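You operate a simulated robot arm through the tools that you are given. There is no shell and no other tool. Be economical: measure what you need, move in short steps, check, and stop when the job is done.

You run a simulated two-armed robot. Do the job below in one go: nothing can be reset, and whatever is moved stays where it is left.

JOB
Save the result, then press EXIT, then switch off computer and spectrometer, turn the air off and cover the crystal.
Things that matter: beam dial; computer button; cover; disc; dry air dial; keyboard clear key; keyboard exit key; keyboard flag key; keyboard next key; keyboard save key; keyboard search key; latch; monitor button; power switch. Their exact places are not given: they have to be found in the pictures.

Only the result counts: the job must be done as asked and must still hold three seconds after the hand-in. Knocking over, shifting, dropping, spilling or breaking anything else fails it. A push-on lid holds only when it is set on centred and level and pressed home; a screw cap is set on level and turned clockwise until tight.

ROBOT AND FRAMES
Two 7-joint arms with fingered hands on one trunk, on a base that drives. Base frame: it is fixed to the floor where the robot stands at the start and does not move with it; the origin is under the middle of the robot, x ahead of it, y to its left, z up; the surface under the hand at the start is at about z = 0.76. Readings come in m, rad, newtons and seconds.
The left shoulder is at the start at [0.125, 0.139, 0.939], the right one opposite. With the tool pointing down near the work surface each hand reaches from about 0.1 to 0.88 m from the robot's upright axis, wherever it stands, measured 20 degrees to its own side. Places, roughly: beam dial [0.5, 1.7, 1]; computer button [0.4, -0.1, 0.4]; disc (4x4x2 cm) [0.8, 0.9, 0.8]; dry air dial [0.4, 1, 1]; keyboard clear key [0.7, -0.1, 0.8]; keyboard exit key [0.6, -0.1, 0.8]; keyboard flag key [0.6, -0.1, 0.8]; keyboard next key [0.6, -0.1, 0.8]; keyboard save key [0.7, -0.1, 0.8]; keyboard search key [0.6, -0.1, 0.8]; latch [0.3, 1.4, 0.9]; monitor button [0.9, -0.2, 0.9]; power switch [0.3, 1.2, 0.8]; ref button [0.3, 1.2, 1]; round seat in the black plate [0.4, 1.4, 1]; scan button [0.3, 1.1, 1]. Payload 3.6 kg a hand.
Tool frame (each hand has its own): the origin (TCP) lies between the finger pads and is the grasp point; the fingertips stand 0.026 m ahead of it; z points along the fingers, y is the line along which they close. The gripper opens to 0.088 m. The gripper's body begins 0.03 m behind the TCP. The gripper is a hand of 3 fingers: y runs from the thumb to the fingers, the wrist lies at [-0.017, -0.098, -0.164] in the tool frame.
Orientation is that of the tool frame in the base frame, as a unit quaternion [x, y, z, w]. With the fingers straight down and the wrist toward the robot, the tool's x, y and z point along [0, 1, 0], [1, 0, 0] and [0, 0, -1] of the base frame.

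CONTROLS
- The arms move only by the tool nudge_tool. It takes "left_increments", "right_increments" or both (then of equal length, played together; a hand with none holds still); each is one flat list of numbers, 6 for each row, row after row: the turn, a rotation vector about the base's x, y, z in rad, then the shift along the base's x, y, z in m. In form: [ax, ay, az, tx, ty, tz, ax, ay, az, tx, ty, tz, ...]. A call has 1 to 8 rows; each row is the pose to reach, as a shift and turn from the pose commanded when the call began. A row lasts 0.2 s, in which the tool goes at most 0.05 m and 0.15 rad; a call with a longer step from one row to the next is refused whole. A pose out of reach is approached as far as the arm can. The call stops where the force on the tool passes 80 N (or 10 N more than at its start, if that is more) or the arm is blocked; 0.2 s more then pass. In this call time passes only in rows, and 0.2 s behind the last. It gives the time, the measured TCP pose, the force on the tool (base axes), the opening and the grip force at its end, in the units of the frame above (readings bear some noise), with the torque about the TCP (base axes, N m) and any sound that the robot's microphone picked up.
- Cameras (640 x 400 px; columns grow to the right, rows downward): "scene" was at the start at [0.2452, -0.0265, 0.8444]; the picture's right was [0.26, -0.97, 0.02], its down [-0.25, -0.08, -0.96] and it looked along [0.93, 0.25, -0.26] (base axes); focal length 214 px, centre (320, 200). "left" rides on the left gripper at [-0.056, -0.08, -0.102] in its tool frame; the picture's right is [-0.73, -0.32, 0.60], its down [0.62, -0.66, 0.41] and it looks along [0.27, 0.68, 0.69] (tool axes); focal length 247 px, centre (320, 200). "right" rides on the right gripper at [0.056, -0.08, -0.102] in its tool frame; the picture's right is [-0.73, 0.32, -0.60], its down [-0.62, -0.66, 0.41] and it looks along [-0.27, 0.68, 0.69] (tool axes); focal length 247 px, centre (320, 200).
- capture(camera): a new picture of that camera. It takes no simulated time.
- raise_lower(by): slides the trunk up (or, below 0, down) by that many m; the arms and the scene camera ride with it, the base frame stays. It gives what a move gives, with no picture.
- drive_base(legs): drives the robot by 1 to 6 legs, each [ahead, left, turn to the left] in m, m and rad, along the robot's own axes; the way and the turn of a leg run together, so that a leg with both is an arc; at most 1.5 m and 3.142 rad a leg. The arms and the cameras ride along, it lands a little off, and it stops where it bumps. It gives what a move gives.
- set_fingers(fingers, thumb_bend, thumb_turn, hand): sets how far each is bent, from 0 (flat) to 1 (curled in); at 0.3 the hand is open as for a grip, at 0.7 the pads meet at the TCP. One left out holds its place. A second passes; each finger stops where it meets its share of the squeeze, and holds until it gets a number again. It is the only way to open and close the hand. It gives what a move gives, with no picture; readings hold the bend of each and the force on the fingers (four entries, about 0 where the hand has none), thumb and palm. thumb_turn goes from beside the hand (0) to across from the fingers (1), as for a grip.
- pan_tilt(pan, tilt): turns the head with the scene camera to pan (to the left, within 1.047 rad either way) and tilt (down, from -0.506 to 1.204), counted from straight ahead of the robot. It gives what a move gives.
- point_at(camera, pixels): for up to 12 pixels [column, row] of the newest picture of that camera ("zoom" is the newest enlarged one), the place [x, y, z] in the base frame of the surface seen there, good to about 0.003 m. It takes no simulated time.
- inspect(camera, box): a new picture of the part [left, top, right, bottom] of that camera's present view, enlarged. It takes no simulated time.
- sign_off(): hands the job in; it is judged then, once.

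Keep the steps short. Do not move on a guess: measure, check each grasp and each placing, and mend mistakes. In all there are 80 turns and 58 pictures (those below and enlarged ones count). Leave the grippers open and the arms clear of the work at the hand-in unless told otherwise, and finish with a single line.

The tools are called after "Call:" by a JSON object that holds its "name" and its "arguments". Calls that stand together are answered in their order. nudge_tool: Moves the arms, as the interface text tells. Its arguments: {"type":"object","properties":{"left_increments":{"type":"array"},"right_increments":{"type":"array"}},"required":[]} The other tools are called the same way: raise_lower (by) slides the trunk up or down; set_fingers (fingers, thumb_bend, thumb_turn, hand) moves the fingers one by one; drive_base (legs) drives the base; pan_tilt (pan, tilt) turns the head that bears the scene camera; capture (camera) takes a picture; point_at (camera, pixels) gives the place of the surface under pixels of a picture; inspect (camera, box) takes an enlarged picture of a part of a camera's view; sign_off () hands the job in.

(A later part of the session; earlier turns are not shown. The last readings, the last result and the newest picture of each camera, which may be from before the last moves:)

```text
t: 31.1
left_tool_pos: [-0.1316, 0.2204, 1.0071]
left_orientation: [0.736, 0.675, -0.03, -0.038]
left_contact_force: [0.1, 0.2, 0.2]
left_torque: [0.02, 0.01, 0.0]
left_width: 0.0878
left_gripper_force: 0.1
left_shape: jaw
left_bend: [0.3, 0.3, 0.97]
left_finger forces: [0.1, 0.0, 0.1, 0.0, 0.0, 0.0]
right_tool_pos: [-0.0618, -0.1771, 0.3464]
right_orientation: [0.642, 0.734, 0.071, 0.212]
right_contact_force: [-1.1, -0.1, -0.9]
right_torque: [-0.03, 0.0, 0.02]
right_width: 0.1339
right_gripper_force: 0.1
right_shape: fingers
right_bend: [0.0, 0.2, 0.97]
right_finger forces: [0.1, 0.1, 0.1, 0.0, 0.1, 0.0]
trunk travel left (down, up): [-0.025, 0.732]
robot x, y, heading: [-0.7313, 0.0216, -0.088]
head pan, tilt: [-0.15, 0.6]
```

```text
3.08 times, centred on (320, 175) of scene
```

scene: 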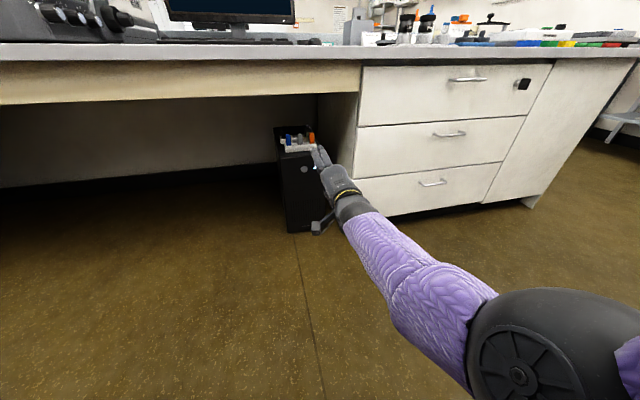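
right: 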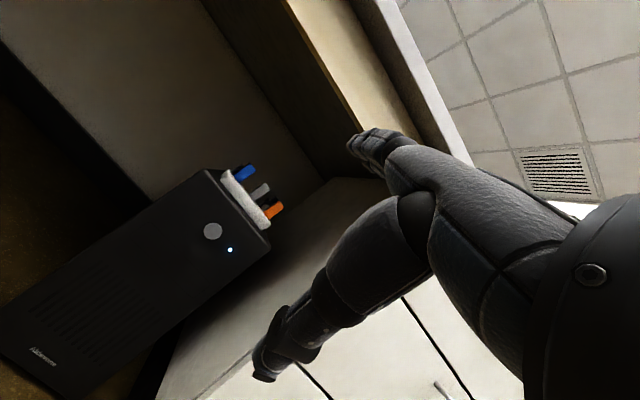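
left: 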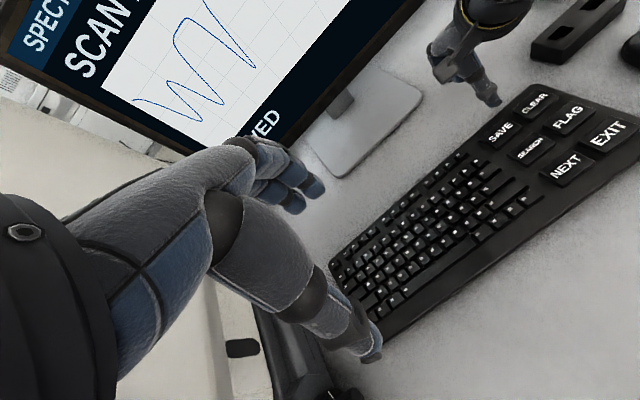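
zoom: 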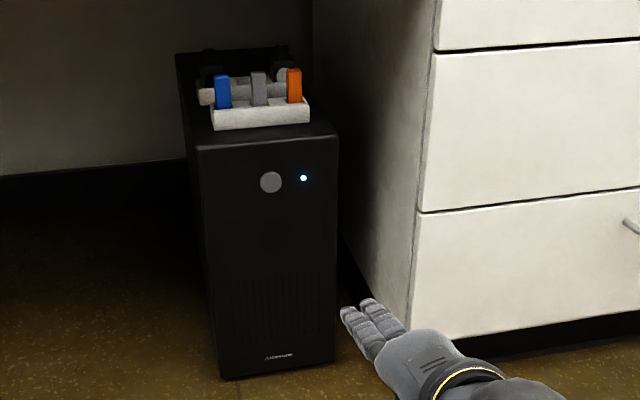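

Free again. I lower another 0.04 so the tips sit at z≈0.354, then drive 0.30 forward.

Call:
{"name": "nudge_tool", "arguments": {"right_increments": [0, 0, 0, 0, 0, -0.02, 0, 0, 0, 0, 0, -0.04]}}

Call:
{"name": "drive_base", "arguments": {"legs": [[0.3, 0.035, 0]]}}

Call:
{"name": "capture", "arguments": {"camera": "scene"}}

Call:
{"name": "capture", "arguments": {"camera": "right"}}

```text
t: 31.8
left_tool_pos: [-0.1301, 0.2195, 1.0069]
left_orientation: [0.736, 0.675, -0.03, -0.037]
left_contact_force: [-0.6, -0.8, 0.6]
left_torque: [-0.02, 0.0, -0.02]
left_width: 0.0881
left_gripper_force: 0.1
left_shape: jaw
left_bend: [0.3, 0.3, 0.97]
left_finger forces: [0.0, 0.0, 0.0, 0.0, 0.1, 0.1]
right_tool_pos: [-0.0623, -0.1783, 0.3045]
right_orientation: [0.642, 0.734, 0.07, 0.211]
right_contact_force: [0.0, -0.7, 0.5]
right_torque: [0.0, -0.03, 0.01]
right_width: 0.134
right_gripper_force: 0.1
right_shape: fingers
right_bend: [0.0, 0.2, 0.97]
right_finger forces: [0.1, 0.0, 0.0, 0.0, 0.0, 0.0]
trunk travel left (down, up): [-0.025, 0.732]
robot x, y, heading: [-0.7313, 0.0246, -0.09]
head pan, tilt: [-0.15, 0.6]
```

```text
t: 33.8
left_tool_pos: [0.1672, 0.2289, 1.0063]
left_orientation: [0.735, 0.676, -0.029, -0.039]
left_contact_force: [-0.1, 0.6, -0.7]
left_torque: [-0.01, 0.03, -0.02]
left_width: 0.0878
left_gripper_force: 0.1
left_shape: jaw
left_bend: [0.3, 0.3, 0.97]
left_finger forces: [0.1, 0.1, 0.1, 0.0, 0.1, 0.1]
right_tool_pos: [0.236, -0.1691, 0.3043]
right_orientation: [0.642, 0.734, 0.07, 0.212]
right_contact_force: [-0.1, -0.1, 0.0]
right_torque: [0.0, 0.0, -0.01]
right_width: 0.1344
right_gripper_force: 0.0
right_shape: fingers
right_bend: [0.0, 0.2, 0.97]
right_finger forces: [0.0, 0.0, 0.1, 0.0, 0.0, 0.0]
trunk travel left (down, up): [-0.025, 0.732]
robot x, y, heading: [-0.4337, 0.0339, -0.085]
head pan, tilt: [-0.15, 0.6]
```

```text
31 pictures are left
```

scene: 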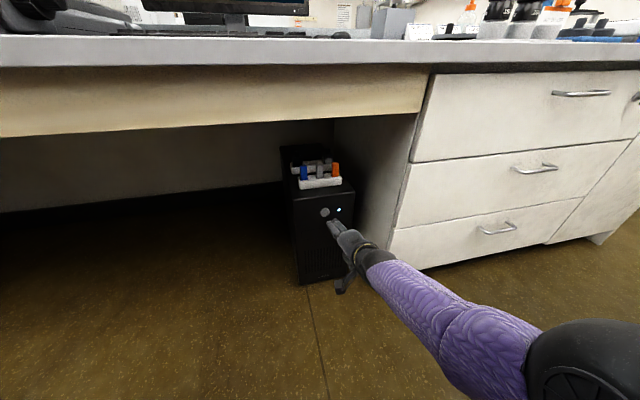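

```text
30 pictures are left
```

right: 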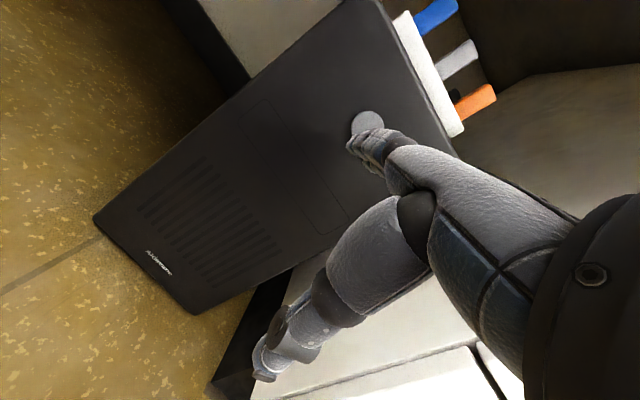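

The fingertips are near the button. I measure tip and button in both views.

Call:
{"name": "point_at", "arguments": {"camera": "right", "pixels": [[353, 146], [360, 140], [366, 121], [350, 148], [370, 133]]}}

Call:
{"name": "point_at", "arguments": {"camera": "scene", "pixels": [[331, 224], [338, 223], [324, 212], [335, 230]]}}

```text
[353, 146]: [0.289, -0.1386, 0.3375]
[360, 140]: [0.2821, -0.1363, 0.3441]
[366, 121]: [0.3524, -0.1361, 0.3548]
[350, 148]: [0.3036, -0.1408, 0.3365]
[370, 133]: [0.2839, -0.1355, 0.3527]
```

```text
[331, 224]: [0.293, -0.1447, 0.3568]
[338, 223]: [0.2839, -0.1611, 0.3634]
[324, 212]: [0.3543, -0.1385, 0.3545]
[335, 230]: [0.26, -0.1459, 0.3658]
```

Left fingertip ≈ (0.300,-0.143,0.345), button (0.352,-0.139,0.355). I push forward in small steps.

Call:
{"name": "nudge_tool", "arguments": {"right_increments": [0, 0, 0, 0.02, 0.003, 0.009, 0, 0, 0, 0.04, 0.003, 0.009, 0, 0, 0, 0.048, 0.003, 0.009, 0, 0, 0, 0.054, 0.003, 0.009]}}

Call:
{"name": "inspect", "arguments": {"camera": "right", "box": [300, 60, 460, 200]}}

```text
t: 34.5
left_tool_pos: [0.168, 0.2274, 1.0046]
left_orientation: [0.736, 0.675, -0.031, -0.038]
left_contact_force: [-0.5, -0.8, 0.4]
left_torque: [-0.01, 0.04, 0.02]
left_width: 0.088
left_gripper_force: 0.1
left_shape: jaw
left_bend: [0.3, 0.3, 0.97]
left_finger forces: [0.1, 0.0, 0.0, 0.0, 0.1, 0.0]
right_tool_pos: [0.266, -0.166, 0.2986]
right_orientation: [0.643, 0.736, 0.061, 0.2]
right_contact_force: [-4.8, -0.6, 0.4]
right_torque: [0.0, -0.3, 0.0]
right_width: 0.1341
right_gripper_force: 2.7
right_shape: fingers
right_bend: [0.0, 0.2, 0.97]
right_finger forces: [0.0, 5.0, 0.0, 0.0, 0.0, 0.0]
trunk travel left (down, up): [-0.025, 0.732]
robot x, y, heading: [-0.4336, 0.031, -0.088]
head pan, tilt: [-0.15, 0.6]
heard: click
stopped in row 3 (right hand): the force on the tool passed its limit at 88 N (the readings are from after the stop); the commanded pose is now the measured one
```

```text
2.86 times, centred on (380, 130) of right
```

zoom: 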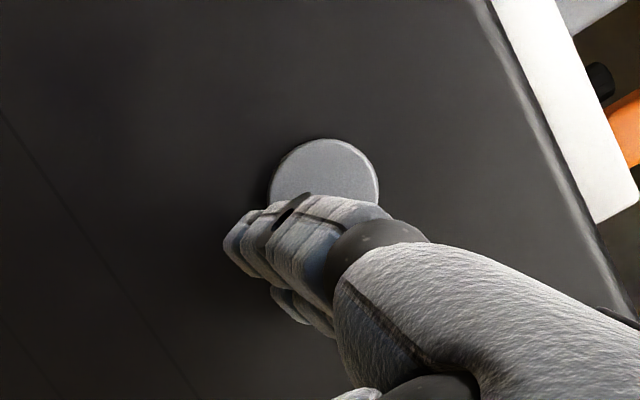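

A click was heard. I back off straight, then check the LED and the tower.

Call:
{"name": "drive_base", "arguments": {"legs": [[-0.3, 0, 0]]}}

Call:
{"name": "capture", "arguments": {"camera": "scene"}}

```text
t: 36.6
left_tool_pos: [-0.1308, 0.253, 1.0065]
left_orientation: [0.738, 0.673, -0.029, -0.038]
left_contact_force: [-0.6, 0.6, -0.4]
left_torque: [0.01, -0.04, -0.01]
left_width: 0.0881
left_gripper_force: 0.1
left_shape: jaw
left_bend: [0.3, 0.3, 0.97]
left_finger forces: [0.0, 0.0, 0.0, 0.0, 0.0, 0.1]
right_tool_pos: [-0.0327, -0.1416, 0.3016]
right_orientation: [0.644, 0.736, 0.062, 0.2]
right_contact_force: [0.5, 0.3, -1.2]
right_torque: [0.01, -0.01, -0.01]
right_width: 0.1337
right_gripper_force: 0.1
right_shape: fingers
right_bend: [0.0, 0.2, 0.97]
right_finger forces: [0.0, 0.0, 0.0, 0.0, 0.0, 0.0]
trunk travel left (down, up): [-0.025, 0.732]
robot x, y, heading: [-0.7349, 0.0621, -0.097]
head pan, tilt: [-0.15, 0.6]
```

```text
28 pictures are left
```

scene: 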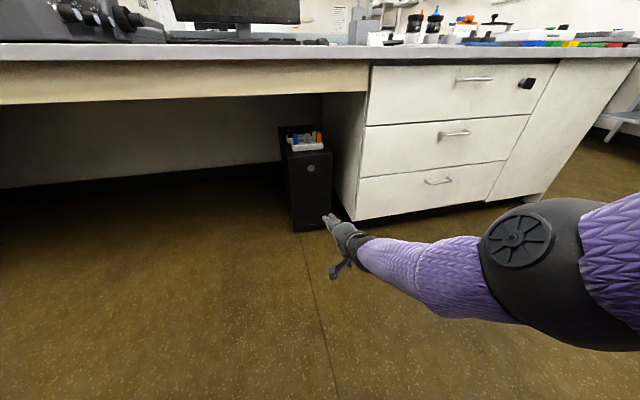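

LED and screen are dark: computer off. I raise the trunk 0.4 and drive left 1.1 m to face the spectrometer.

Call:
{"name": "raise_lower", "arguments": {"by": 0.4}}

Call:
{"name": "drive_base", "arguments": {"legs": [[0, 1.1, 0.09]]}}

Call:
{"name": "pan_tilt", "arguments": {"pan": 0.1, "tilt": 0.25}}

Call:
{"name": "capture", "arguments": {"camera": "scene"}}

```text
t: 40.4
left_tool_pos: [-0.1297, 0.2524, 1.4076]
left_orientation: [0.738, 0.674, -0.03, -0.038]
left_contact_force: [0.2, 0.1, -0.8]
left_torque: [-0.01, 0.02, 0.0]
left_width: 0.088
left_gripper_force: 0.0
left_shape: jaw
left_bend: [0.3, 0.3, 0.97]
left_finger forces: [0.0, 0.0, 0.0, 0.0, 0.0, 0.0]
right_tool_pos: [0.0033, -0.146, 0.9618]
right_orientation: [0.616, 0.681, 0.174, 0.355]
right_contact_force: [0.4, 0.2, 0.3]
right_torque: [0.03, 0.0, 0.0]
right_width: 0.1337
right_gripper_force: 0.0
right_shape: fingers
right_bend: [0.0, 0.2, 0.97]
right_finger forces: [0.0, 0.1, 0.0, 0.1, 0.0, 0.1]
trunk travel left (down, up): [-0.425, 0.332]
robot x, y, heading: [-0.7301, 0.0584, -0.096]
head pan, tilt: [-0.15, 0.6]
```

```text
t: 46.1
left_tool_pos: [-0.0995, 1.4104, 1.4073]
left_orientation: [0.706, 0.707, -0.03, -0.037]
left_contact_force: [-0.7, -0.8, -0.2]
left_torque: [-0.04, 0.02, 0.0]
left_width: 0.088
left_gripper_force: 0.0
left_shape: jaw
left_bend: [0.3, 0.3, 0.97]
left_finger forces: [0.1, 0.0, 0.0, 0.1, 0.0, 0.0]
right_tool_pos: [0.072, 1.0273, 0.9615]
right_orientation: [0.583, 0.709, 0.192, 0.346]
right_contact_force: [0.4, -0.2, 1.0]
right_torque: [0.03, -0.02, -0.01]
right_width: 0.1338
right_gripper_force: 0.1
right_shape: fingers
right_bend: [0.0, 0.2, 0.97]
right_finger forces: [0.0, 0.0, 0.0, 0.0, 0.0, 0.0]
trunk travel left (down, up): [-0.425, 0.332]
robot x, y, heading: [-0.6813, 1.161, 0.0]
head pan, tilt: [-0.15, 0.6]
```

```text
t: 46.9
left_tool_pos: [-0.0998, 1.4105, 1.4061]
left_orientation: [0.706, 0.707, -0.032, -0.036]
left_contact_force: [-0.6, 0.2, 0.3]
left_torque: [0.01, 0.02, -0.02]
left_width: 0.0878
left_gripper_force: 0.1
left_shape: jaw
left_bend: [0.3, 0.3, 0.97]
left_finger forces: [0.0, 0.0, 0.1, 0.1, 0.1, 0.1]
right_tool_pos: [0.0725, 1.0255, 0.9611]
right_orientation: [0.584, 0.709, 0.191, 0.347]
right_contact_force: [-0.7, -0.4, -0.3]
right_torque: [0.0, 0.0, -0.02]
right_width: 0.1342
right_gripper_force: 0.0
right_shape: fingers
right_bend: [0.0, 0.2, 0.97]
right_finger forces: [0.1, 0.0, 0.1, 0.0, 0.0, 0.1]
trunk travel left (down, up): [-0.425, 0.332]
robot x, y, heading: [-0.6819, 1.1596, -0.002]
head pan, tilt: [0.099, 0.25]
```

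```text
27 pictures are left
```

scene: 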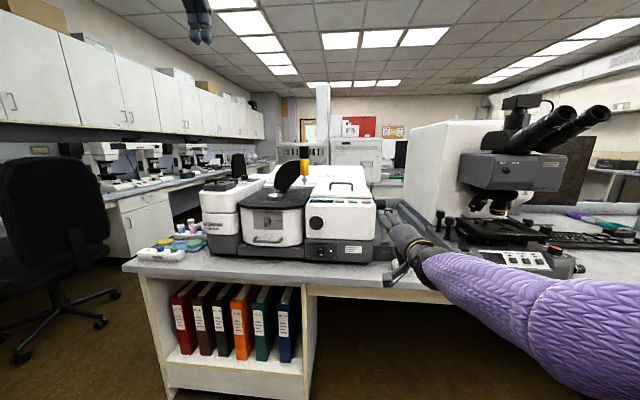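

The spectrometer is in the middle, with a green rocker at about (327,250). I zoom in.

Call:
{"name": "inspect", "arguments": {"camera": "scene", "box": [190, 140, 390, 270]}}

Call:
{"name": "inspect", "arguments": {"camera": "scene", "box": [298, 190, 398, 265]}}

```text
3.08 times, centred on (290, 205) of scene
```

zoom: 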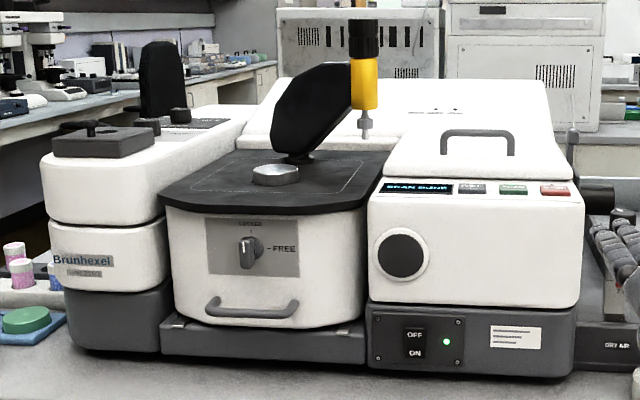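

```text
5.33 times, centred on (348, 228) of scene
```

zoom: 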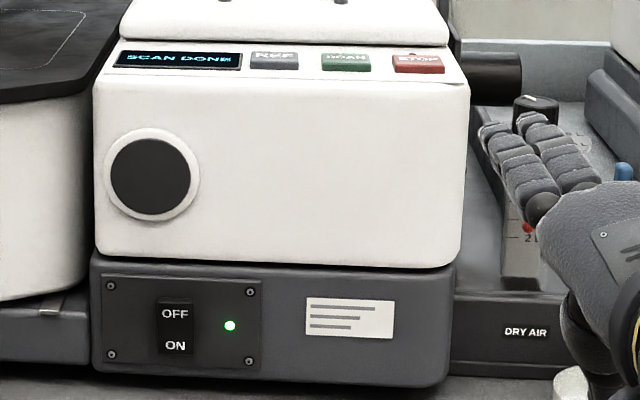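

OFF is the top half of the rocker, the LED is green. The right hand hides the dry-air dial; I measure, move that hand 0.2 right, and raise the trunk for a view from above.

Call:
{"name": "point_at", "arguments": {"camera": "zoom", "pixels": [[175, 313], [176, 344], [230, 326], [160, 314], [30, 375], [420, 380], [535, 105], [525, 330], [300, 200], [420, 65]]}}

Call:
{"name": "nudge_tool", "arguments": {"right_increments": [0, 0, 0, 0, -0.04, 0, 0, 0, 0, 0, -0.08, 0, 0, 0, 0, 0, -0.12, 0, 0, 0, 0, 0, -0.16, 0, 0, 0, 0, 0, -0.2, 0]}}

Call:
{"name": "raise_lower", "arguments": {"by": 0.25}}

Call:
{"name": "pan_tilt", "arguments": {"pan": 0.0, "tilt": 0.5}}

Call:
{"name": "capture", "arguments": {"camera": "scene"}}

```text
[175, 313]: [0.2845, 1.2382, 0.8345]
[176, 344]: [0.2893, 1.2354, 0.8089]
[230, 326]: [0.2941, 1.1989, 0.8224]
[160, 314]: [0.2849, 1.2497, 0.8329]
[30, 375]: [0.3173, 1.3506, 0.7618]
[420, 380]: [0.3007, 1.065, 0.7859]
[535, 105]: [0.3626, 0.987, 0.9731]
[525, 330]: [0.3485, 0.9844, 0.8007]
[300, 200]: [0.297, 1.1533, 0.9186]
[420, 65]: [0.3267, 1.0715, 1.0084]
```

```text
t: 48.1
left_tool_pos: [-0.0983, 1.4106, 1.407]
left_orientation: [0.705, 0.707, -0.032, -0.036]
left_contact_force: [0.4, -0.5, -0.4]
left_torque: [-0.01, 0.0, 0.01]
left_width: 0.0878
left_gripper_force: 0.2
left_shape: jaw
left_bend: [0.3, 0.3, 0.97]
left_finger forces: [0.0, 0.1, 0.0, 0.0, 0.0, 0.0]
right_tool_pos: [0.0688, 0.8249, 0.9616]
right_orientation: [0.584, 0.709, 0.192, 0.346]
right_contact_force: [0.4, 0.3, -0.1]
right_torque: [-0.01, 0.01, 0.03]
right_width: 0.1338
right_gripper_force: 0.1
right_shape: fingers
right_bend: [0.0, 0.2, 0.97]
right_finger forces: [0.0, 0.0, 0.0, 0.0, 0.1, 0.0]
trunk travel left (down, up): [-0.425, 0.332]
robot x, y, heading: [-0.6784, 1.1618, -0.001]
head pan, tilt: [0.099, 0.25]
```

```text
t: 50.7
left_tool_pos: [-0.0989, 1.4107, 1.6565]
left_orientation: [0.706, 0.706, -0.031, -0.036]
left_contact_force: [0.5, 0.8, -0.2]
left_torque: [0.0, -0.02, -0.01]
left_width: 0.0879
left_gripper_force: 0.2
left_shape: jaw
left_bend: [0.3, 0.3, 0.97]
left_finger forces: [0.0, 0.0, 0.0, 0.0, 0.0, 0.1]
right_tool_pos: [0.0676, 0.8264, 1.2434]
right_orientation: [0.579, 0.702, 0.204, 0.362]
right_contact_force: [-0.5, -0.4, -0.5]
right_torque: [0.0, 0.01, 0.03]
right_width: 0.1338
right_gripper_force: 0.1
right_shape: fingers
right_bend: [0.0, 0.2, 0.97]
right_finger forces: [0.1, 0.0, 0.1, 0.0, 0.0, 0.0]
trunk travel left (down, up): [-0.675, 0.082]
robot x, y, heading: [-0.6817, 1.1606, -0.008]
head pan, tilt: [0.099, 0.25]
```

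```text
t: 51.5
left_tool_pos: [-0.0982, 1.4095, 1.656]
left_orientation: [0.706, 0.707, -0.031, -0.037]
left_contact_force: [-0.6, -0.1, 0.0]
left_torque: [0.01, -0.01, 0.01]
left_width: 0.0882
left_gripper_force: 0.1
left_shape: jaw
left_bend: [0.3, 0.3, 0.97]
left_finger forces: [0.0, 0.1, 0.1, 0.0, 0.0, 0.0]
right_tool_pos: [0.0672, 0.8258, 1.2437]
right_orientation: [0.579, 0.702, 0.204, 0.362]
right_contact_force: [-0.2, -0.5, 0.3]
right_torque: [0.01, 0.03, 0.0]
right_width: 0.1341
right_gripper_force: 0.0
right_shape: fingers
right_bend: [0.0, 0.2, 0.97]
right_finger forces: [0.0, 0.0, 0.1, 0.0, 0.0, 0.0]
trunk travel left (down, up): [-0.675, 0.082]
robot x, y, heading: [-0.6763, 1.1641, 0.005]
head pan, tilt: [0.0, 0.499]
```

```text
24 pictures are left
```

scene: 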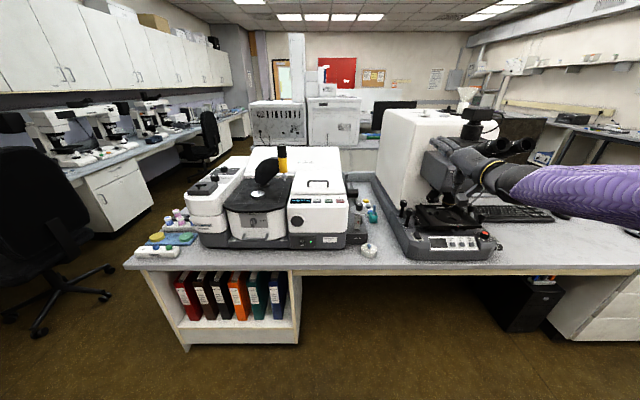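

Call:
{"name": "inspect", "arguments": {"camera": "scene", "box": [180, 140, 300, 250]}}

Call:
{"name": "point_at", "arguments": {"camera": "zoom", "pixels": [[250, 208], [300, 110], [315, 70], [285, 150], [370, 85], [230, 250], [255, 280]]}}

Call:
{"name": "inspect", "arguments": {"camera": "scene", "box": [320, 160, 400, 260]}}

Call:
{"name": "point_at", "arguments": {"camera": "zoom", "pixels": [[320, 200], [345, 215], [260, 150], [280, 270], [350, 340], [230, 120], [320, 120]]}}

```text
3.64 times, centred on (240, 195) of scene
```

zoom: 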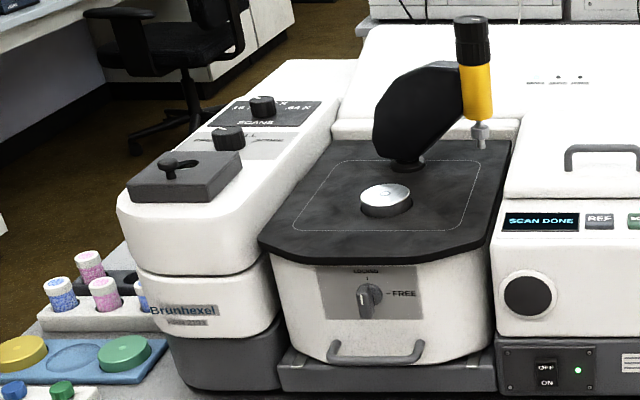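

```text
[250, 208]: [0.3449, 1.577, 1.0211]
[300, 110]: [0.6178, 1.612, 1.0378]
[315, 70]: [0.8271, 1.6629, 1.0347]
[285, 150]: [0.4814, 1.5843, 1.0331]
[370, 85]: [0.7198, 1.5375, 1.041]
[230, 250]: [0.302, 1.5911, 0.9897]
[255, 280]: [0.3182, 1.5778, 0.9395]
```

```text
4.00 times, centred on (360, 210) of scene
```

zoom: 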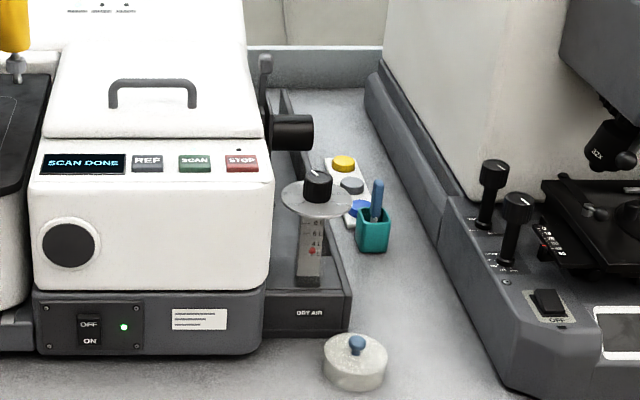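

```text
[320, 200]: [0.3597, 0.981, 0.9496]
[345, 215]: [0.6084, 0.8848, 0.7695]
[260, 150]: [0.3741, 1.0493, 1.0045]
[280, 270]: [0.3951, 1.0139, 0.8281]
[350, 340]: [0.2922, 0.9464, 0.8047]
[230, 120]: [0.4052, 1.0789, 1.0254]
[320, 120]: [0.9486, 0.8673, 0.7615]
```

I see the dry-air knob at zoom (318,185), a round grey piece with a blue knob on the bench at (355,360) (perhaps the cover), and the seat on the black plate. I zoom tighter on each.

Call:
{"name": "inspect", "arguments": {"camera": "scene", "box": [325, 195, 385, 260]}}

Call:
{"name": "point_at", "arguments": {"camera": "zoom", "pixels": [[320, 20], [345, 15], [460, 345], [455, 300], [395, 330], [520, 330], [455, 280], [290, 60]]}}

Call:
{"name": "inspect", "arguments": {"camera": "scene", "box": [225, 150, 285, 205]}}

Call:
{"name": "point_at", "arguments": {"camera": "zoom", "pixels": [[270, 260], [205, 255], [330, 260], [270, 235], [270, 290], [300, 180], [330, 100], [430, 85], [430, 180], [250, 350]]}}

```text
6.15 times, centred on (355, 228) of scene
```

zoom: 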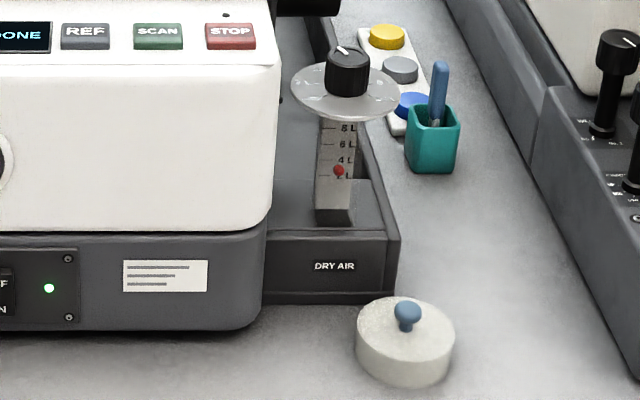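

```text
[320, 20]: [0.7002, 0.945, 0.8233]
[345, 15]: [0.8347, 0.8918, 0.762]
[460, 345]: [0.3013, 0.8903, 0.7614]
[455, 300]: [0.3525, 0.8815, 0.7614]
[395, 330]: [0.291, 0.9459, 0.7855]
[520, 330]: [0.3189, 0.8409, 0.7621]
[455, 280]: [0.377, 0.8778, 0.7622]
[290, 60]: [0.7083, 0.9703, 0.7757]
```

```text
7.27 times, centred on (255, 178) of scene
```

zoom: 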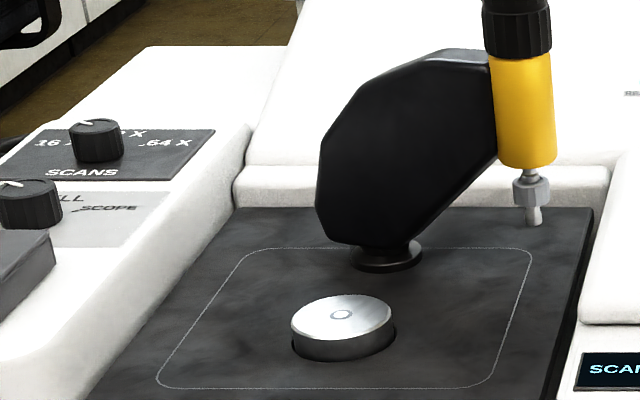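

```text
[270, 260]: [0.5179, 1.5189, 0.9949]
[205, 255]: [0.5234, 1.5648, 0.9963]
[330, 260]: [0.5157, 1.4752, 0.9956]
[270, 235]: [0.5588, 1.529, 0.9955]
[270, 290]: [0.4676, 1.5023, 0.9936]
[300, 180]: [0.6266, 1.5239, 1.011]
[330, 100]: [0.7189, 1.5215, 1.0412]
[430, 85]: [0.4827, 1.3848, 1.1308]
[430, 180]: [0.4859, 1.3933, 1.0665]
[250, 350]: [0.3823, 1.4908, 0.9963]
```

Now clear: the crystal is the raised metal disc on the black plate; the cover is the pale round lid with a blue knob. I measure crystal (this zoom) and, through scene pixels, the lid and the dial.

Call:
{"name": "point_at", "arguments": {"camera": "zoom", "pixels": [[342, 315], [295, 325], [388, 318], [342, 298], [342, 335], [342, 355], [300, 340], [388, 340], [410, 300], [342, 380], [535, 222], [388, 262]]}}

Call:
{"name": "point_at", "arguments": {"camera": "scene", "pixels": [[369.1, 245.6], [369.1, 248.5], [366, 249], [362, 248.5], [373.5, 250], [366.5, 244.5], [367, 257], [359.5, 206], [359.5, 204.0], [361.5, 208], [352, 209], [355, 214]]}}

```text
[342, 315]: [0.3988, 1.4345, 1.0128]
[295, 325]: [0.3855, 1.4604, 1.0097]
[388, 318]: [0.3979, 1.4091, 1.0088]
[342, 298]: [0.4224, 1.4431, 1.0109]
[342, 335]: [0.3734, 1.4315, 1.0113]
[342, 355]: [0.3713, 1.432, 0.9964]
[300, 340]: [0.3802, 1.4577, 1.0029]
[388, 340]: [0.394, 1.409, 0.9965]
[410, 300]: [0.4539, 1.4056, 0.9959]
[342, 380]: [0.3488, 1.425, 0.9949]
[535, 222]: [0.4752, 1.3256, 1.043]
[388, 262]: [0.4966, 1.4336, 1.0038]
```

```text
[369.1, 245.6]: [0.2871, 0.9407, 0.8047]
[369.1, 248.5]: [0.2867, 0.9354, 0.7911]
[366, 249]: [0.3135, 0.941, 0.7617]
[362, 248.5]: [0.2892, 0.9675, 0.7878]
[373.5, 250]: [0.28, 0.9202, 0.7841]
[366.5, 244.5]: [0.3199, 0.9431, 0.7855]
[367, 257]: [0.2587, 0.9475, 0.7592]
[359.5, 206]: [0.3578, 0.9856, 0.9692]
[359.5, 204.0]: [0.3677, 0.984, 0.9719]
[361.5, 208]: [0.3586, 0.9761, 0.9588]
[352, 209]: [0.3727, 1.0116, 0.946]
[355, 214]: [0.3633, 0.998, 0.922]
```

Crystal disc centre ≈ (0.398,1.434), top z 1.011; lid ≈ (0.29,0.942), top 0.786; dial ≈ (0.365,0.983,0.97); rocker OFF half (0.2845,1.238,0.8345). First the power switch: I lower the trunk and bring the right pointing hand in front of it.

Call:
{"name": "raise_lower", "arguments": {"by": -0.33}}

Call:
{"name": "nudge_tool", "arguments": {"right_increments": [0, 0.05, 0, 0, 0.04, -0.015, 0, 0.1, 0, 0, 0.08, -0.03, 0, 0.15, 0, 0, 0.12, -0.05, 0, 0.2, 0, 0, 0.155, -0.07, 0, 0.25, 0, 0, 0.19, -0.09, 0, 0.3, 0, 0, 0.225, -0.11]}}

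Call:
{"name": "drive_base", "arguments": {"legs": [[0.08, 0.16, 0]]}}

Call:
{"name": "capture", "arguments": {"camera": "right"}}

```text
t: 54.7
left_tool_pos: [-0.0989, 1.4104, 1.3275]
left_orientation: [0.706, 0.707, -0.031, -0.036]
left_contact_force: [0.3, 1.0, 0.6]
left_torque: [-0.01, 0.01, 0.02]
left_width: 0.0881
left_gripper_force: 0.0
left_shape: jaw
left_bend: [0.3, 0.3, 0.97]
left_finger forces: [0.0, 0.0, 0.0, 0.0, 0.0, 0.0]
right_tool_pos: [0.0751, 0.8265, 0.8503]
right_orientation: [0.587, 0.717, 0.179, 0.331]
right_contact_force: [-0.4, 0.0, -0.1]
right_torque: [0.03, 0.01, -0.03]
right_width: 0.1338
right_gripper_force: 0.0
right_shape: fingers
right_bend: [0.0, 0.2, 0.97]
right_finger forces: [0.0, 0.0, 0.1, 0.1, 0.0, 0.0]
trunk travel left (down, up): [-0.345, 0.412]
robot x, y, heading: [-0.6844, 1.1615, -0.003]
head pan, tilt: [0.0, 0.499]
```

```text
t: 56.1
left_tool_pos: [-0.0984, 1.4133, 1.3256]
left_orientation: [0.706, 0.706, -0.032, -0.036]
left_contact_force: [-0.3, -0.1, 0.3]
left_torque: [0.02, -0.03, -0.01]
left_width: 0.088
left_gripper_force: 0.0
left_shape: jaw
left_bend: [0.3, 0.3, 0.97]
left_finger forces: [0.1, 0.0, 0.0, 0.1, 0.0, 0.1]
right_tool_pos: [0.0308, 1.0428, 0.7714]
right_orientation: [0.593, 0.766, 0.082, 0.234]
right_contact_force: [-0.3, -1.1, -1.2]
right_torque: [0.12, -0.08, 0.02]
right_width: 0.1339
right_gripper_force: 0.2
right_shape: fingers
right_bend: [0.0, 0.2, 0.97]
right_finger forces: [0.1, 0.0, 0.1, 0.0, 0.0, 0.0]
right hand out of reach, approached as far as the arm can: row 2, 3, 4, 5, 6
trunk travel left (down, up): [-0.345, 0.412]
robot x, y, heading: [-0.6797, 1.1609, 0.003]
head pan, tilt: [0.0, 0.499]
```

```text
t: 57.6
left_tool_pos: [-0.0173, 1.5707, 1.3275]
left_orientation: [0.706, 0.706, -0.032, -0.036]
left_contact_force: [0.4, 0.1, 0.0]
left_torque: [-0.04, -0.03, -0.04]
left_width: 0.0884
left_gripper_force: 0.1
left_shape: jaw
left_bend: [0.3, 0.3, 0.97]
left_finger forces: [0.1, 0.1, 0.0, 0.0, 0.0, 0.0]
right_tool_pos: [0.1091, 1.2006, 0.7692]
right_orientation: [0.607, 0.758, 0.089, 0.221]
right_contact_force: [0.0, 0.6, -0.3]
right_torque: [0.02, 0.01, -0.03]
right_width: 0.1339
right_gripper_force: 0.1
right_shape: fingers
right_bend: [0.0, 0.2, 0.97]
right_finger forces: [0.1, 0.0, 0.0, 0.0, 0.1, 0.1]
trunk travel left (down, up): [-0.345, 0.412]
robot x, y, heading: [-0.5971, 1.3201, 0.002]
head pan, tilt: [0.0, 0.499]
```

```text
19 pictures are left
```

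right: 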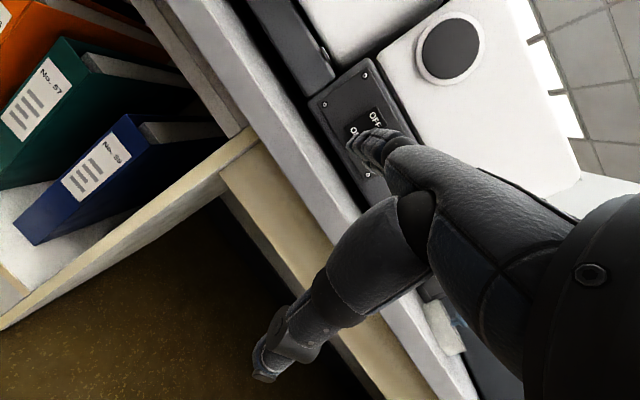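

I see the rocker's OFF near (376,116), fingertips at about (355,145). I measure both.

Call:
{"name": "point_at", "arguments": {"camera": "right", "pixels": [[353, 146], [361, 138], [372, 133], [376, 116], [352, 130], [370, 110], [383, 118], [263, 376]]}}

```text
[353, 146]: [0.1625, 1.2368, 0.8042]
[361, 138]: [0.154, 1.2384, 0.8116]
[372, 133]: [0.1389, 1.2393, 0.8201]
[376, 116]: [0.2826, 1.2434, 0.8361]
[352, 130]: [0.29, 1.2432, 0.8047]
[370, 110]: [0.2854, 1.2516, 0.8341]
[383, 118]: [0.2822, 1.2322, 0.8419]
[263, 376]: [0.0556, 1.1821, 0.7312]
```

Left fingertip ≈ (0.167,1.232,0.812); target (0.283,1.241,0.838). I correct height and side, then drive ahead 0.08.

Call:
{"name": "nudge_tool", "arguments": {"right_increments": [0, 0, 0, -0.01, 0.005, 0.015, 0, 0, 0, -0.015, 0.009, 0.026]}}

Call:
{"name": "drive_base", "arguments": {"legs": [[0.09, 0, 0]]}}

Call:
{"name": "inspect", "arguments": {"camera": "right", "box": [300, 60, 460, 190]}}

Call:
{"name": "point_at", "arguments": {"camera": "zoom", "pixels": [[215, 240], [225, 225], [240, 210], [270, 205], [300, 170], [270, 150]]}}

```text
t: 58.2
left_tool_pos: [-0.0188, 1.5707, 1.3269]
left_orientation: [0.705, 0.707, -0.031, -0.036]
left_contact_force: [-0.5, -0.1, -0.1]
left_torque: [-0.03, 0.0, 0.03]
left_width: 0.0879
left_gripper_force: 0.0
left_shape: jaw
left_bend: [0.3, 0.3, 0.97]
left_finger forces: [0.1, 0.0, 0.1, 0.0, 0.0, 0.0]
right_tool_pos: [0.114, 1.2157, 0.7847]
right_orientation: [0.607, 0.758, 0.09, 0.22]
right_contact_force: [-0.5, 0.0, 0.0]
right_torque: [0.0, -0.02, -0.01]
right_width: 0.1341
right_gripper_force: 0.0
right_shape: fingers
right_bend: [0.0, 0.2, 0.97]
right_finger forces: [0.0, 0.1, 0.0, 0.0, 0.0, 0.0]
right hand out of reach, approached as far as the arm can: row 1, 2
trunk travel left (down, up): [-0.345, 0.412]
robot x, y, heading: [-0.6021, 1.3231, -0.008]
head pan, tilt: [0.0, 0.499]
```

```text
t: 59.3
left_tool_pos: [0.0683, 1.57, 1.3293]
left_orientation: [0.706, 0.706, -0.03, -0.036]
left_contact_force: [0.3, -0.2, 0.5]
left_torque: [-0.02, -0.02, -0.02]
left_width: 0.0878
left_gripper_force: 0.0
left_shape: jaw
left_bend: [0.3, 0.3, 0.97]
left_finger forces: [0.0, 0.0, 0.1, 0.1, 0.1, 0.0]
right_tool_pos: [0.2005, 1.2147, 0.7837]
right_orientation: [0.608, 0.758, 0.089, 0.22]
right_contact_force: [-20.8, -3.1, 1.2]
right_torque: [0.08, -0.97, 0.04]
right_width: 0.1321
right_gripper_force: 10.1
right_shape: fingers
right_bend: [0.01, 0.2, 0.97]
right_finger forces: [0.1, 20.8, 0.0, 0.0, 0.1, 0.1]
trunk travel left (down, up): [-0.345, 0.412]
robot x, y, heading: [-0.5083, 1.3192, -0.003]
head pan, tilt: [0.0, 0.499]
```

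```text
3.08 times, centred on (380, 125) of right
```

zoom: 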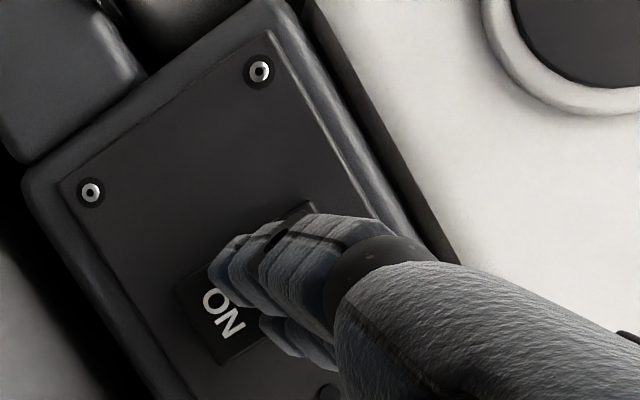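

```text
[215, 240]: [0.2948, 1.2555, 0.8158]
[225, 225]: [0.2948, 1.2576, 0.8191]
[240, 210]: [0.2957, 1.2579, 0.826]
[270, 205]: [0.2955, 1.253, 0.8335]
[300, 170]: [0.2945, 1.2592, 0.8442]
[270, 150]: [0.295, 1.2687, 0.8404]
```

Contact at 20.8 N, no click: the tip lies near the rocker's middle, too low. I pull back 3 cm, raise 1.7 cm, and press again with the arm.

Call:
{"name": "nudge_tool", "arguments": {"right_increments": [0, 0, 0, -0.03, 0, 0, 0, 0, 0, -0.035, 0, 0.017, 0, 0, 0, -0.015, 0, 0.017]}}

Call:
{"name": "inspect", "arguments": {"camera": "right", "box": [300, 60, 460, 190]}}

Call:
{"name": "point_at", "arguments": {"camera": "zoom", "pixels": [[215, 255], [225, 245], [245, 235], [300, 225], [230, 270]]}}

```text
t: 60.1
left_tool_pos: [0.0735, 1.571, 1.3254]
left_orientation: [0.706, 0.707, -0.031, -0.037]
left_contact_force: [-0.5, -0.5, -0.8]
left_torque: [-0.02, 0.0, -0.02]
left_width: 0.0883
left_gripper_force: 0.0
left_shape: jaw
left_bend: [0.3, 0.3, 0.97]
left_finger forces: [0.1, 0.0, 0.0, 0.0, 0.0, 0.0]
right_tool_pos: [0.1847, 1.2067, 0.7839]
right_orientation: [0.598, 0.767, 0.082, 0.218]
right_contact_force: [0.6, 0.1, -0.4]
right_torque: [-0.03, 0.01, -0.03]
right_width: 0.1343
right_gripper_force: 0.1
right_shape: fingers
right_bend: [0.0, 0.2, 0.97]
right_finger forces: [0.0, 0.0, 0.0, 0.0, 0.0, 0.0]
right hand out of reach, approached as far as the arm can: row 1, 2, 3
trunk travel left (down, up): [-0.345, 0.412]
robot x, y, heading: [-0.5077, 1.3256, -0.002]
head pan, tilt: [0.0, 0.499]
```

```text
3.08 times, centred on (380, 125) of right
```

zoom: 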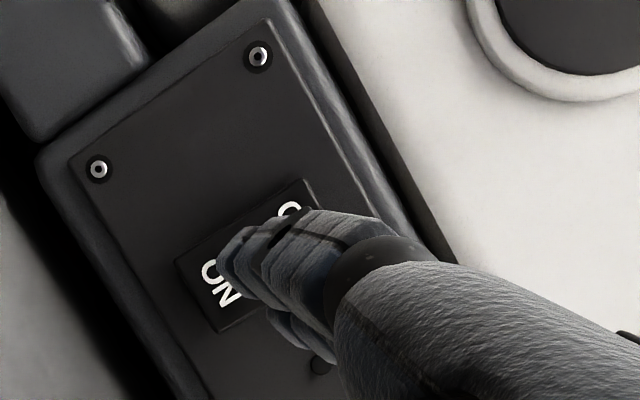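

```text
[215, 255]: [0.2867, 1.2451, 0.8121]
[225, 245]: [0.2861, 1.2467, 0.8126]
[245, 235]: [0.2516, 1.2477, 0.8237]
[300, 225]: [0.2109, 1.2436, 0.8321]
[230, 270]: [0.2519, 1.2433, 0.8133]
```

The arm is at a joint limit, so I use the trunk: raise 0.022, then drive ahead 0.035.

Call:
{"name": "raise_lower", "arguments": {"by": 0.025}}

Call:
{"name": "drive_base", "arguments": {"legs": [[0.035, 0, 0]]}}

```text
t: 60.8
left_tool_pos: [0.0737, 1.5691, 1.3506]
left_orientation: [0.706, 0.707, -0.032, -0.036]
left_contact_force: [0.4, -0.2, -0.4]
left_torque: [-0.01, 0.02, -0.02]
left_width: 0.088
left_gripper_force: 0.1
left_shape: jaw
left_bend: [0.3, 0.3, 0.97]
left_finger forces: [0.0, 0.0, 0.0, 0.0, 0.0, 0.0]
right_tool_pos: [0.1879, 1.2064, 0.8115]
right_orientation: [0.607, 0.758, 0.089, 0.219]
right_contact_force: [0.4, 0.5, 0.0]
right_torque: [-0.04, -0.03, -0.01]
right_width: 0.1343
right_gripper_force: 0.1
right_shape: fingers
right_bend: [0.0, 0.2, 0.97]
right_finger forces: [0.0, 0.0, 0.1, 0.1, 0.0, 0.0]
trunk travel left (down, up): [-0.37, 0.387]
robot x, y, heading: [-0.5106, 1.3208, 0.001]
head pan, tilt: [0.0, 0.499]
```

```text
t: 61.7
left_tool_pos: [0.0995, 1.5696, 1.3525]
left_orientation: [0.706, 0.707, -0.032, -0.037]
left_contact_force: [-0.1, -0.3, 0.1]
left_torque: [0.02, 0.0, -0.03]
left_width: 0.088
left_gripper_force: 0.1
left_shape: jaw
left_bend: [0.3, 0.3, 0.97]
left_finger forces: [0.0, 0.0, 0.0, 0.1, 0.0, 0.0]
right_tool_pos: [0.21, 1.2031, 0.8061]
right_orientation: [0.609, 0.759, 0.088, 0.214]
right_contact_force: [-12.1, 0.3, 6.9]
right_torque: [0.26, -1.07, 0.12]
right_width: 0.1377
right_gripper_force: 8.3
right_shape: fingers
right_bend: [0.0, 0.2, 0.97]
right_finger forces: [8.1, 8.1, 0.0, 0.0, 0.0, 0.1]
trunk travel left (down, up): [-0.37, 0.387]
robot x, y, heading: [-0.4829, 1.3208, -0.003]
head pan, tilt: [0.0, 0.499]
stopped in leg 1: the force on the tool passed its limit at 105 N (the readings are from after the stop); the commanded pose is now the measured one
```

It stopped on contact. I back off 0.06 and check the rocker and LED.

Call:
{"name": "drive_base", "arguments": {"legs": [[-0.08, 0, 0]]}}

Call:
{"name": "inspect", "arguments": {"camera": "right", "box": [280, 40, 460, 190]}}

Call:
{"name": "point_at", "arguments": {"camera": "zoom", "pixels": [[205, 265], [220, 250], [240, 235], [270, 220], [320, 180], [235, 225]]}}

```text
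t: 62.8
left_tool_pos: [0.0176, 1.5685, 1.3516]
left_orientation: [0.706, 0.706, -0.032, -0.036]
left_contact_force: [-0.5, -0.2, -0.2]
left_torque: [-0.03, -0.02, -0.03]
left_width: 0.0879
left_gripper_force: 0.1
left_shape: jaw
left_bend: [0.3, 0.3, 0.97]
left_finger forces: [0.0, 0.0, 0.0, 0.0, 0.1, 0.0]
right_tool_pos: [0.1296, 1.2059, 0.8056]
right_orientation: [0.609, 0.758, 0.088, 0.214]
right_contact_force: [-0.4, -0.7, 0.3]
right_torque: [0.02, 0.01, 0.01]
right_width: 0.1339
right_gripper_force: 0.0
right_shape: fingers
right_bend: [0.0, 0.2, 0.97]
right_finger forces: [0.0, 0.0, 0.0, 0.0, 0.1, 0.0]
trunk travel left (down, up): [-0.37, 0.387]
robot x, y, heading: [-0.5656, 1.3242, -0.005]
head pan, tilt: [0.0, 0.499]
```

```text
2.67 times, centred on (370, 115) of right
```

zoom: 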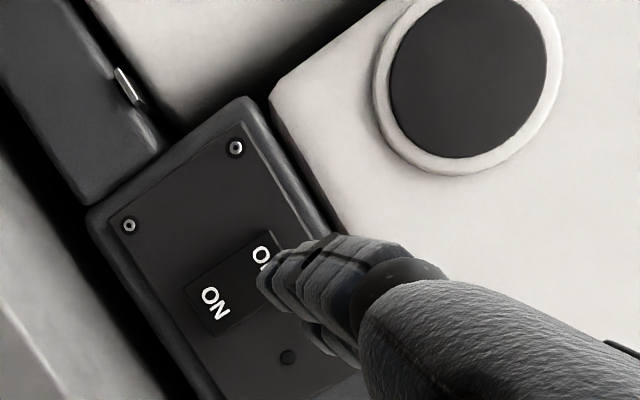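

```text
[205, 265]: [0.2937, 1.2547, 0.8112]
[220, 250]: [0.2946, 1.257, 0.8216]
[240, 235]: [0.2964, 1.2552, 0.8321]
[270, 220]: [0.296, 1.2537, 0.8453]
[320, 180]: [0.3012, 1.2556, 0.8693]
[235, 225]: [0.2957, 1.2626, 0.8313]
```

The LED at zoom (287,357) is dark. I check which rocker half stands out, and back away for a wide check.

Call:
{"name": "point_at", "arguments": {"camera": "zoom", "pixels": [[212, 300], [205, 285], [225, 315], [250, 262], [245, 245], [258, 250]]}}

Call:
{"name": "drive_base", "arguments": {"legs": [[-0.15, 0, 0]]}}

Call:
{"name": "inspect", "arguments": {"camera": "scene", "box": [240, 150, 440, 280]}}

```text
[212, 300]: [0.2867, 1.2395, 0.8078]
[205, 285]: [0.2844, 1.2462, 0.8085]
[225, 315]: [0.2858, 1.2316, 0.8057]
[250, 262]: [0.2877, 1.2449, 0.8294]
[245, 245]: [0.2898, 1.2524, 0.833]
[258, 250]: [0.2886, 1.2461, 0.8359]
```

```text
t: 64.2
left_tool_pos: [-0.1304, 1.5712, 1.3516]
left_orientation: [0.707, 0.706, -0.032, -0.036]
left_contact_force: [-0.5, 0.1, 0.3]
left_torque: [-0.02, -0.02, 0.01]
left_width: 0.088
left_gripper_force: 0.0
left_shape: jaw
left_bend: [0.3, 0.3, 0.97]
left_finger forces: [0.0, 0.0, 0.1, 0.0, 0.0, 0.0]
right_tool_pos: [-0.0204, 1.2056, 0.8056]
right_orientation: [0.609, 0.758, 0.088, 0.214]
right_contact_force: [-0.1, 0.0, 0.2]
right_torque: [0.02, 0.03, 0.03]
right_width: 0.1339
right_gripper_force: 0.0
right_shape: fingers
right_bend: [0.0, 0.2, 0.97]
right_finger forces: [0.0, 0.1, 0.0, 0.1, 0.0, 0.0]
trunk travel left (down, up): [-0.37, 0.387]
robot x, y, heading: [-0.7107, 1.3252, 0.001]
head pan, tilt: [0.0, 0.499]
```

```text
3.08 times, centred on (340, 215) of scene
```

zoom: 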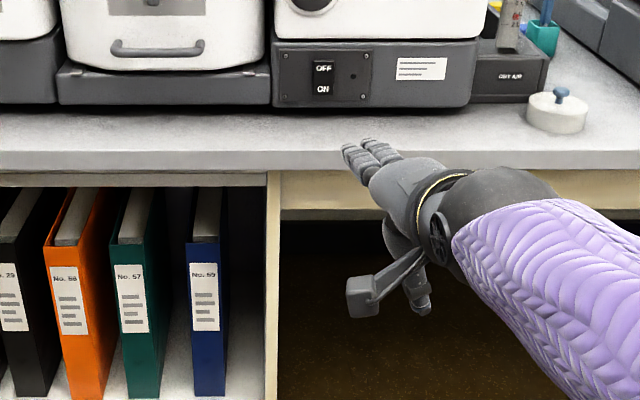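

The LED is dark and the OFF half is in: spectrometer off. Now the air dial: I raise the trunk and bring the right hand back to a fingers-down pose.

Call:
{"name": "raise_lower", "arguments": {"by": 0.13}}

Call:
{"name": "nudge_tool", "arguments": {"right_increments": [0, 0.06, 0, -0.025, -0.015, 0.03, 0, 0.12, 0, -0.05, -0.03, 0.06, 0, 0.18, 0, -0.075, -0.045, 0.09, 0, 0.24, 0, -0.1, -0.06, 0.12, 0, 0.3, 0, -0.125, -0.075, 0.15, 0, 0.36, 0, -0.15, -0.09, 0.18, 0, 0.42, 0, -0.175, -0.1, 0.21, 0, 0.45, 0, -0.2, -0.115, 0.24]}}

Call:
{"name": "set_fingers", "arguments": {"hand": "right", "fingers": 0.3, "thumb_bend": 0.3, "thumb_turn": 1}}

```text
t: 65.8
left_tool_pos: [-0.1268, 1.5701, 1.4809]
left_orientation: [0.706, 0.706, -0.032, -0.038]
left_contact_force: [0.3, 0.8, 0.2]
left_torque: [0.03, -0.02, -0.01]
left_width: 0.0881
left_gripper_force: 0.1
left_shape: jaw
left_bend: [0.3, 0.3, 0.97]
left_finger forces: [0.1, 0.0, 0.0, 0.0, 0.0, 0.0]
right_tool_pos: [-0.0177, 1.2056, 0.9504]
right_orientation: [0.608, 0.757, 0.095, 0.222]
right_contact_force: [-0.2, 0.1, 0.1]
right_torque: [0.03, 0.0, 0.0]
right_width: 0.134
right_gripper_force: 0.1
right_shape: fingers
right_bend: [0.0, 0.2, 0.97]
right_finger forces: [0.1, 0.0, 0.0, 0.0, 0.1, 0.0]
trunk travel left (down, up): [-0.5, 0.257]
robot x, y, heading: [-0.7073, 1.3207, -0.004]
head pan, tilt: [0.0, 0.499]
```

```text
t: 67.5
left_tool_pos: [-0.1288, 1.5701, 1.4821]
left_orientation: [0.706, 0.707, -0.032, -0.037]
left_contact_force: [0.0, 0.3, -0.3]
left_torque: [0.03, -0.01, 0.02]
left_width: 0.088
left_gripper_force: 0.1
left_shape: jaw
left_bend: [0.3, 0.3, 0.97]
left_finger forces: [0.1, 0.0, 0.1, 0.0, 0.0, 0.0]
right_tool_pos: [-0.2191, 1.0905, 1.1893]
right_orientation: [0.613, 0.787, -0.044, 0.048]
right_contact_force: [-0.2, -0.9, -0.1]
right_torque: [0.02, 0.03, 0.0]
right_width: 0.134
right_gripper_force: 0.0
right_shape: fingers
right_bend: [0.0, 0.2, 0.97]
right_finger forces: [0.0, 0.0, 0.1, 0.1, 0.0, 0.0]
trunk travel left (down, up): [-0.5, 0.257]
robot x, y, heading: [-0.7084, 1.3224, -0.005]
head pan, tilt: [0.0, 0.499]
```

```text
t: 68.5
left_tool_pos: [-0.1283, 1.5693, 1.481]
left_orientation: [0.706, 0.707, -0.032, -0.037]
left_contact_force: [-1.2, 0.2, 0.4]
left_torque: [-0.03, 0.02, -0.01]
left_width: 0.0881
left_gripper_force: 0.0
left_shape: jaw
left_bend: [0.3, 0.3, 0.97]
left_finger forces: [0.1, 0.0, 0.0, 0.0, 0.1, 0.1]
right_tool_pos: [-0.2178, 1.0919, 1.1895]
right_orientation: [0.615, 0.786, -0.044, 0.048]
right_contact_force: [-0.2, -0.8, 0.1]
right_torque: [-0.03, 0.01, 0.04]
right_width: 0.089
right_gripper_force: 0.1
right_shape: fingers
right_bend: [0.3, 0.3, 0.97]
right_finger forces: [0.0, 0.1, 0.0, 0.1, 0.1, 0.0]
trunk travel left (down, up): [-0.5, 0.257]
robot x, y, heading: [-0.7124, 1.3206, -0.005]
head pan, tilt: [0.0, 0.499]
```

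I level the hand and drive ahead 0.5 and right 0.1 so the right hand is near the dial, high above it.

Call:
{"name": "nudge_tool", "arguments": {"right_increments": [0.128, 0.02, 0, 0, 0, 0]}}

Call:
{"name": "drive_base", "arguments": {"legs": [[0.47, -0.1, 0]]}}

Call:
{"name": "capture", "arguments": {"camera": "right"}}

```text
t: 69.0
left_tool_pos: [-0.128, 1.5703, 1.4797]
left_orientation: [0.706, 0.706, -0.032, -0.038]
left_contact_force: [-0.3, -0.7, -0.2]
left_torque: [-0.01, -0.02, 0.02]
left_width: 0.0876
left_gripper_force: 0.0
left_shape: jaw
left_bend: [0.3, 0.3, 0.97]
left_finger forces: [0.0, 0.1, 0.0, 0.1, 0.0, 0.0]
right_tool_pos: [-0.2176, 1.0912, 1.1889]
right_orientation: [0.616, 0.788, 0.0, 0.001]
right_contact_force: [0.3, -0.1, -0.3]
right_torque: [-0.02, -0.01, 0.01]
right_width: 0.0889
right_gripper_force: 0.1
right_shape: fingers
right_bend: [0.3, 0.3, 0.97]
right_finger forces: [0.0, 0.0, 0.1, 0.0, 0.0, 0.1]
trunk travel left (down, up): [-0.5, 0.257]
robot x, y, heading: [-0.711, 1.3215, -0.008]
head pan, tilt: [0.0, 0.499]
```

```text
t: 71.8
left_tool_pos: [0.3436, 1.4661, 1.4816]
left_orientation: [0.707, 0.705, -0.032, -0.037]
left_contact_force: [0.4, -0.3, 0.4]
left_torque: [0.0, 0.03, 0.02]
left_width: 0.0878
left_gripper_force: 0.1
left_shape: jaw
left_bend: [0.3, 0.3, 0.97]
left_finger forces: [0.0, 0.0, 0.1, 0.1, 0.1, 0.1]
right_tool_pos: [0.2541, 0.987, 1.1886]
right_orientation: [0.616, 0.787, 0.001, 0.001]
right_contact_force: [0.0, 0.9, 0.7]
right_torque: [0.01, 0.03, 0.0]
right_width: 0.0892
right_gripper_force: 0.0
right_shape: fingers
right_bend: [0.3, 0.3, 0.97]
right_finger forces: [0.1, 0.0, 0.0, 0.1, 0.0, 0.0]
trunk travel left (down, up): [-0.5, 0.257]
robot x, y, heading: [-0.2396, 1.2188, -0.003]
head pan, tilt: [0.0, 0.499]
```

```text
14 pictures are left
```

right: 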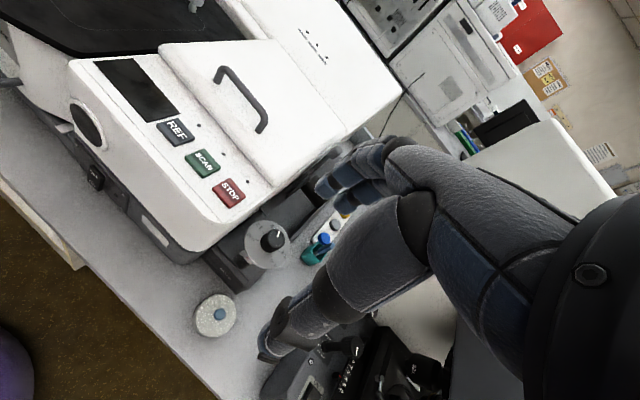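

The display is dark. Dial at (272,240), lid at (218,315). I zoom on both and measure.

Call:
{"name": "inspect", "arguments": {"camera": "right", "box": [190, 210, 310, 345]}}

```text
2.96 times, centred on (250, 278) of right
```

zoom: 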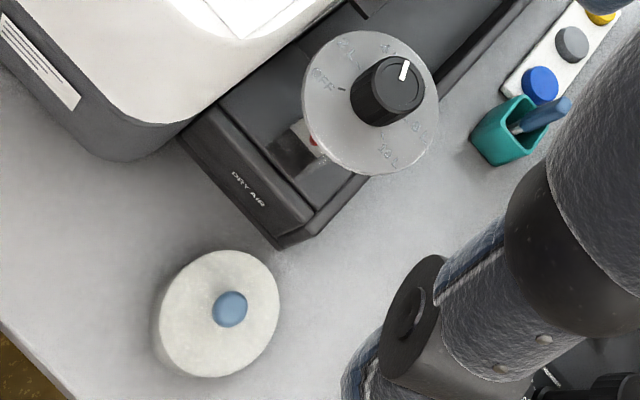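

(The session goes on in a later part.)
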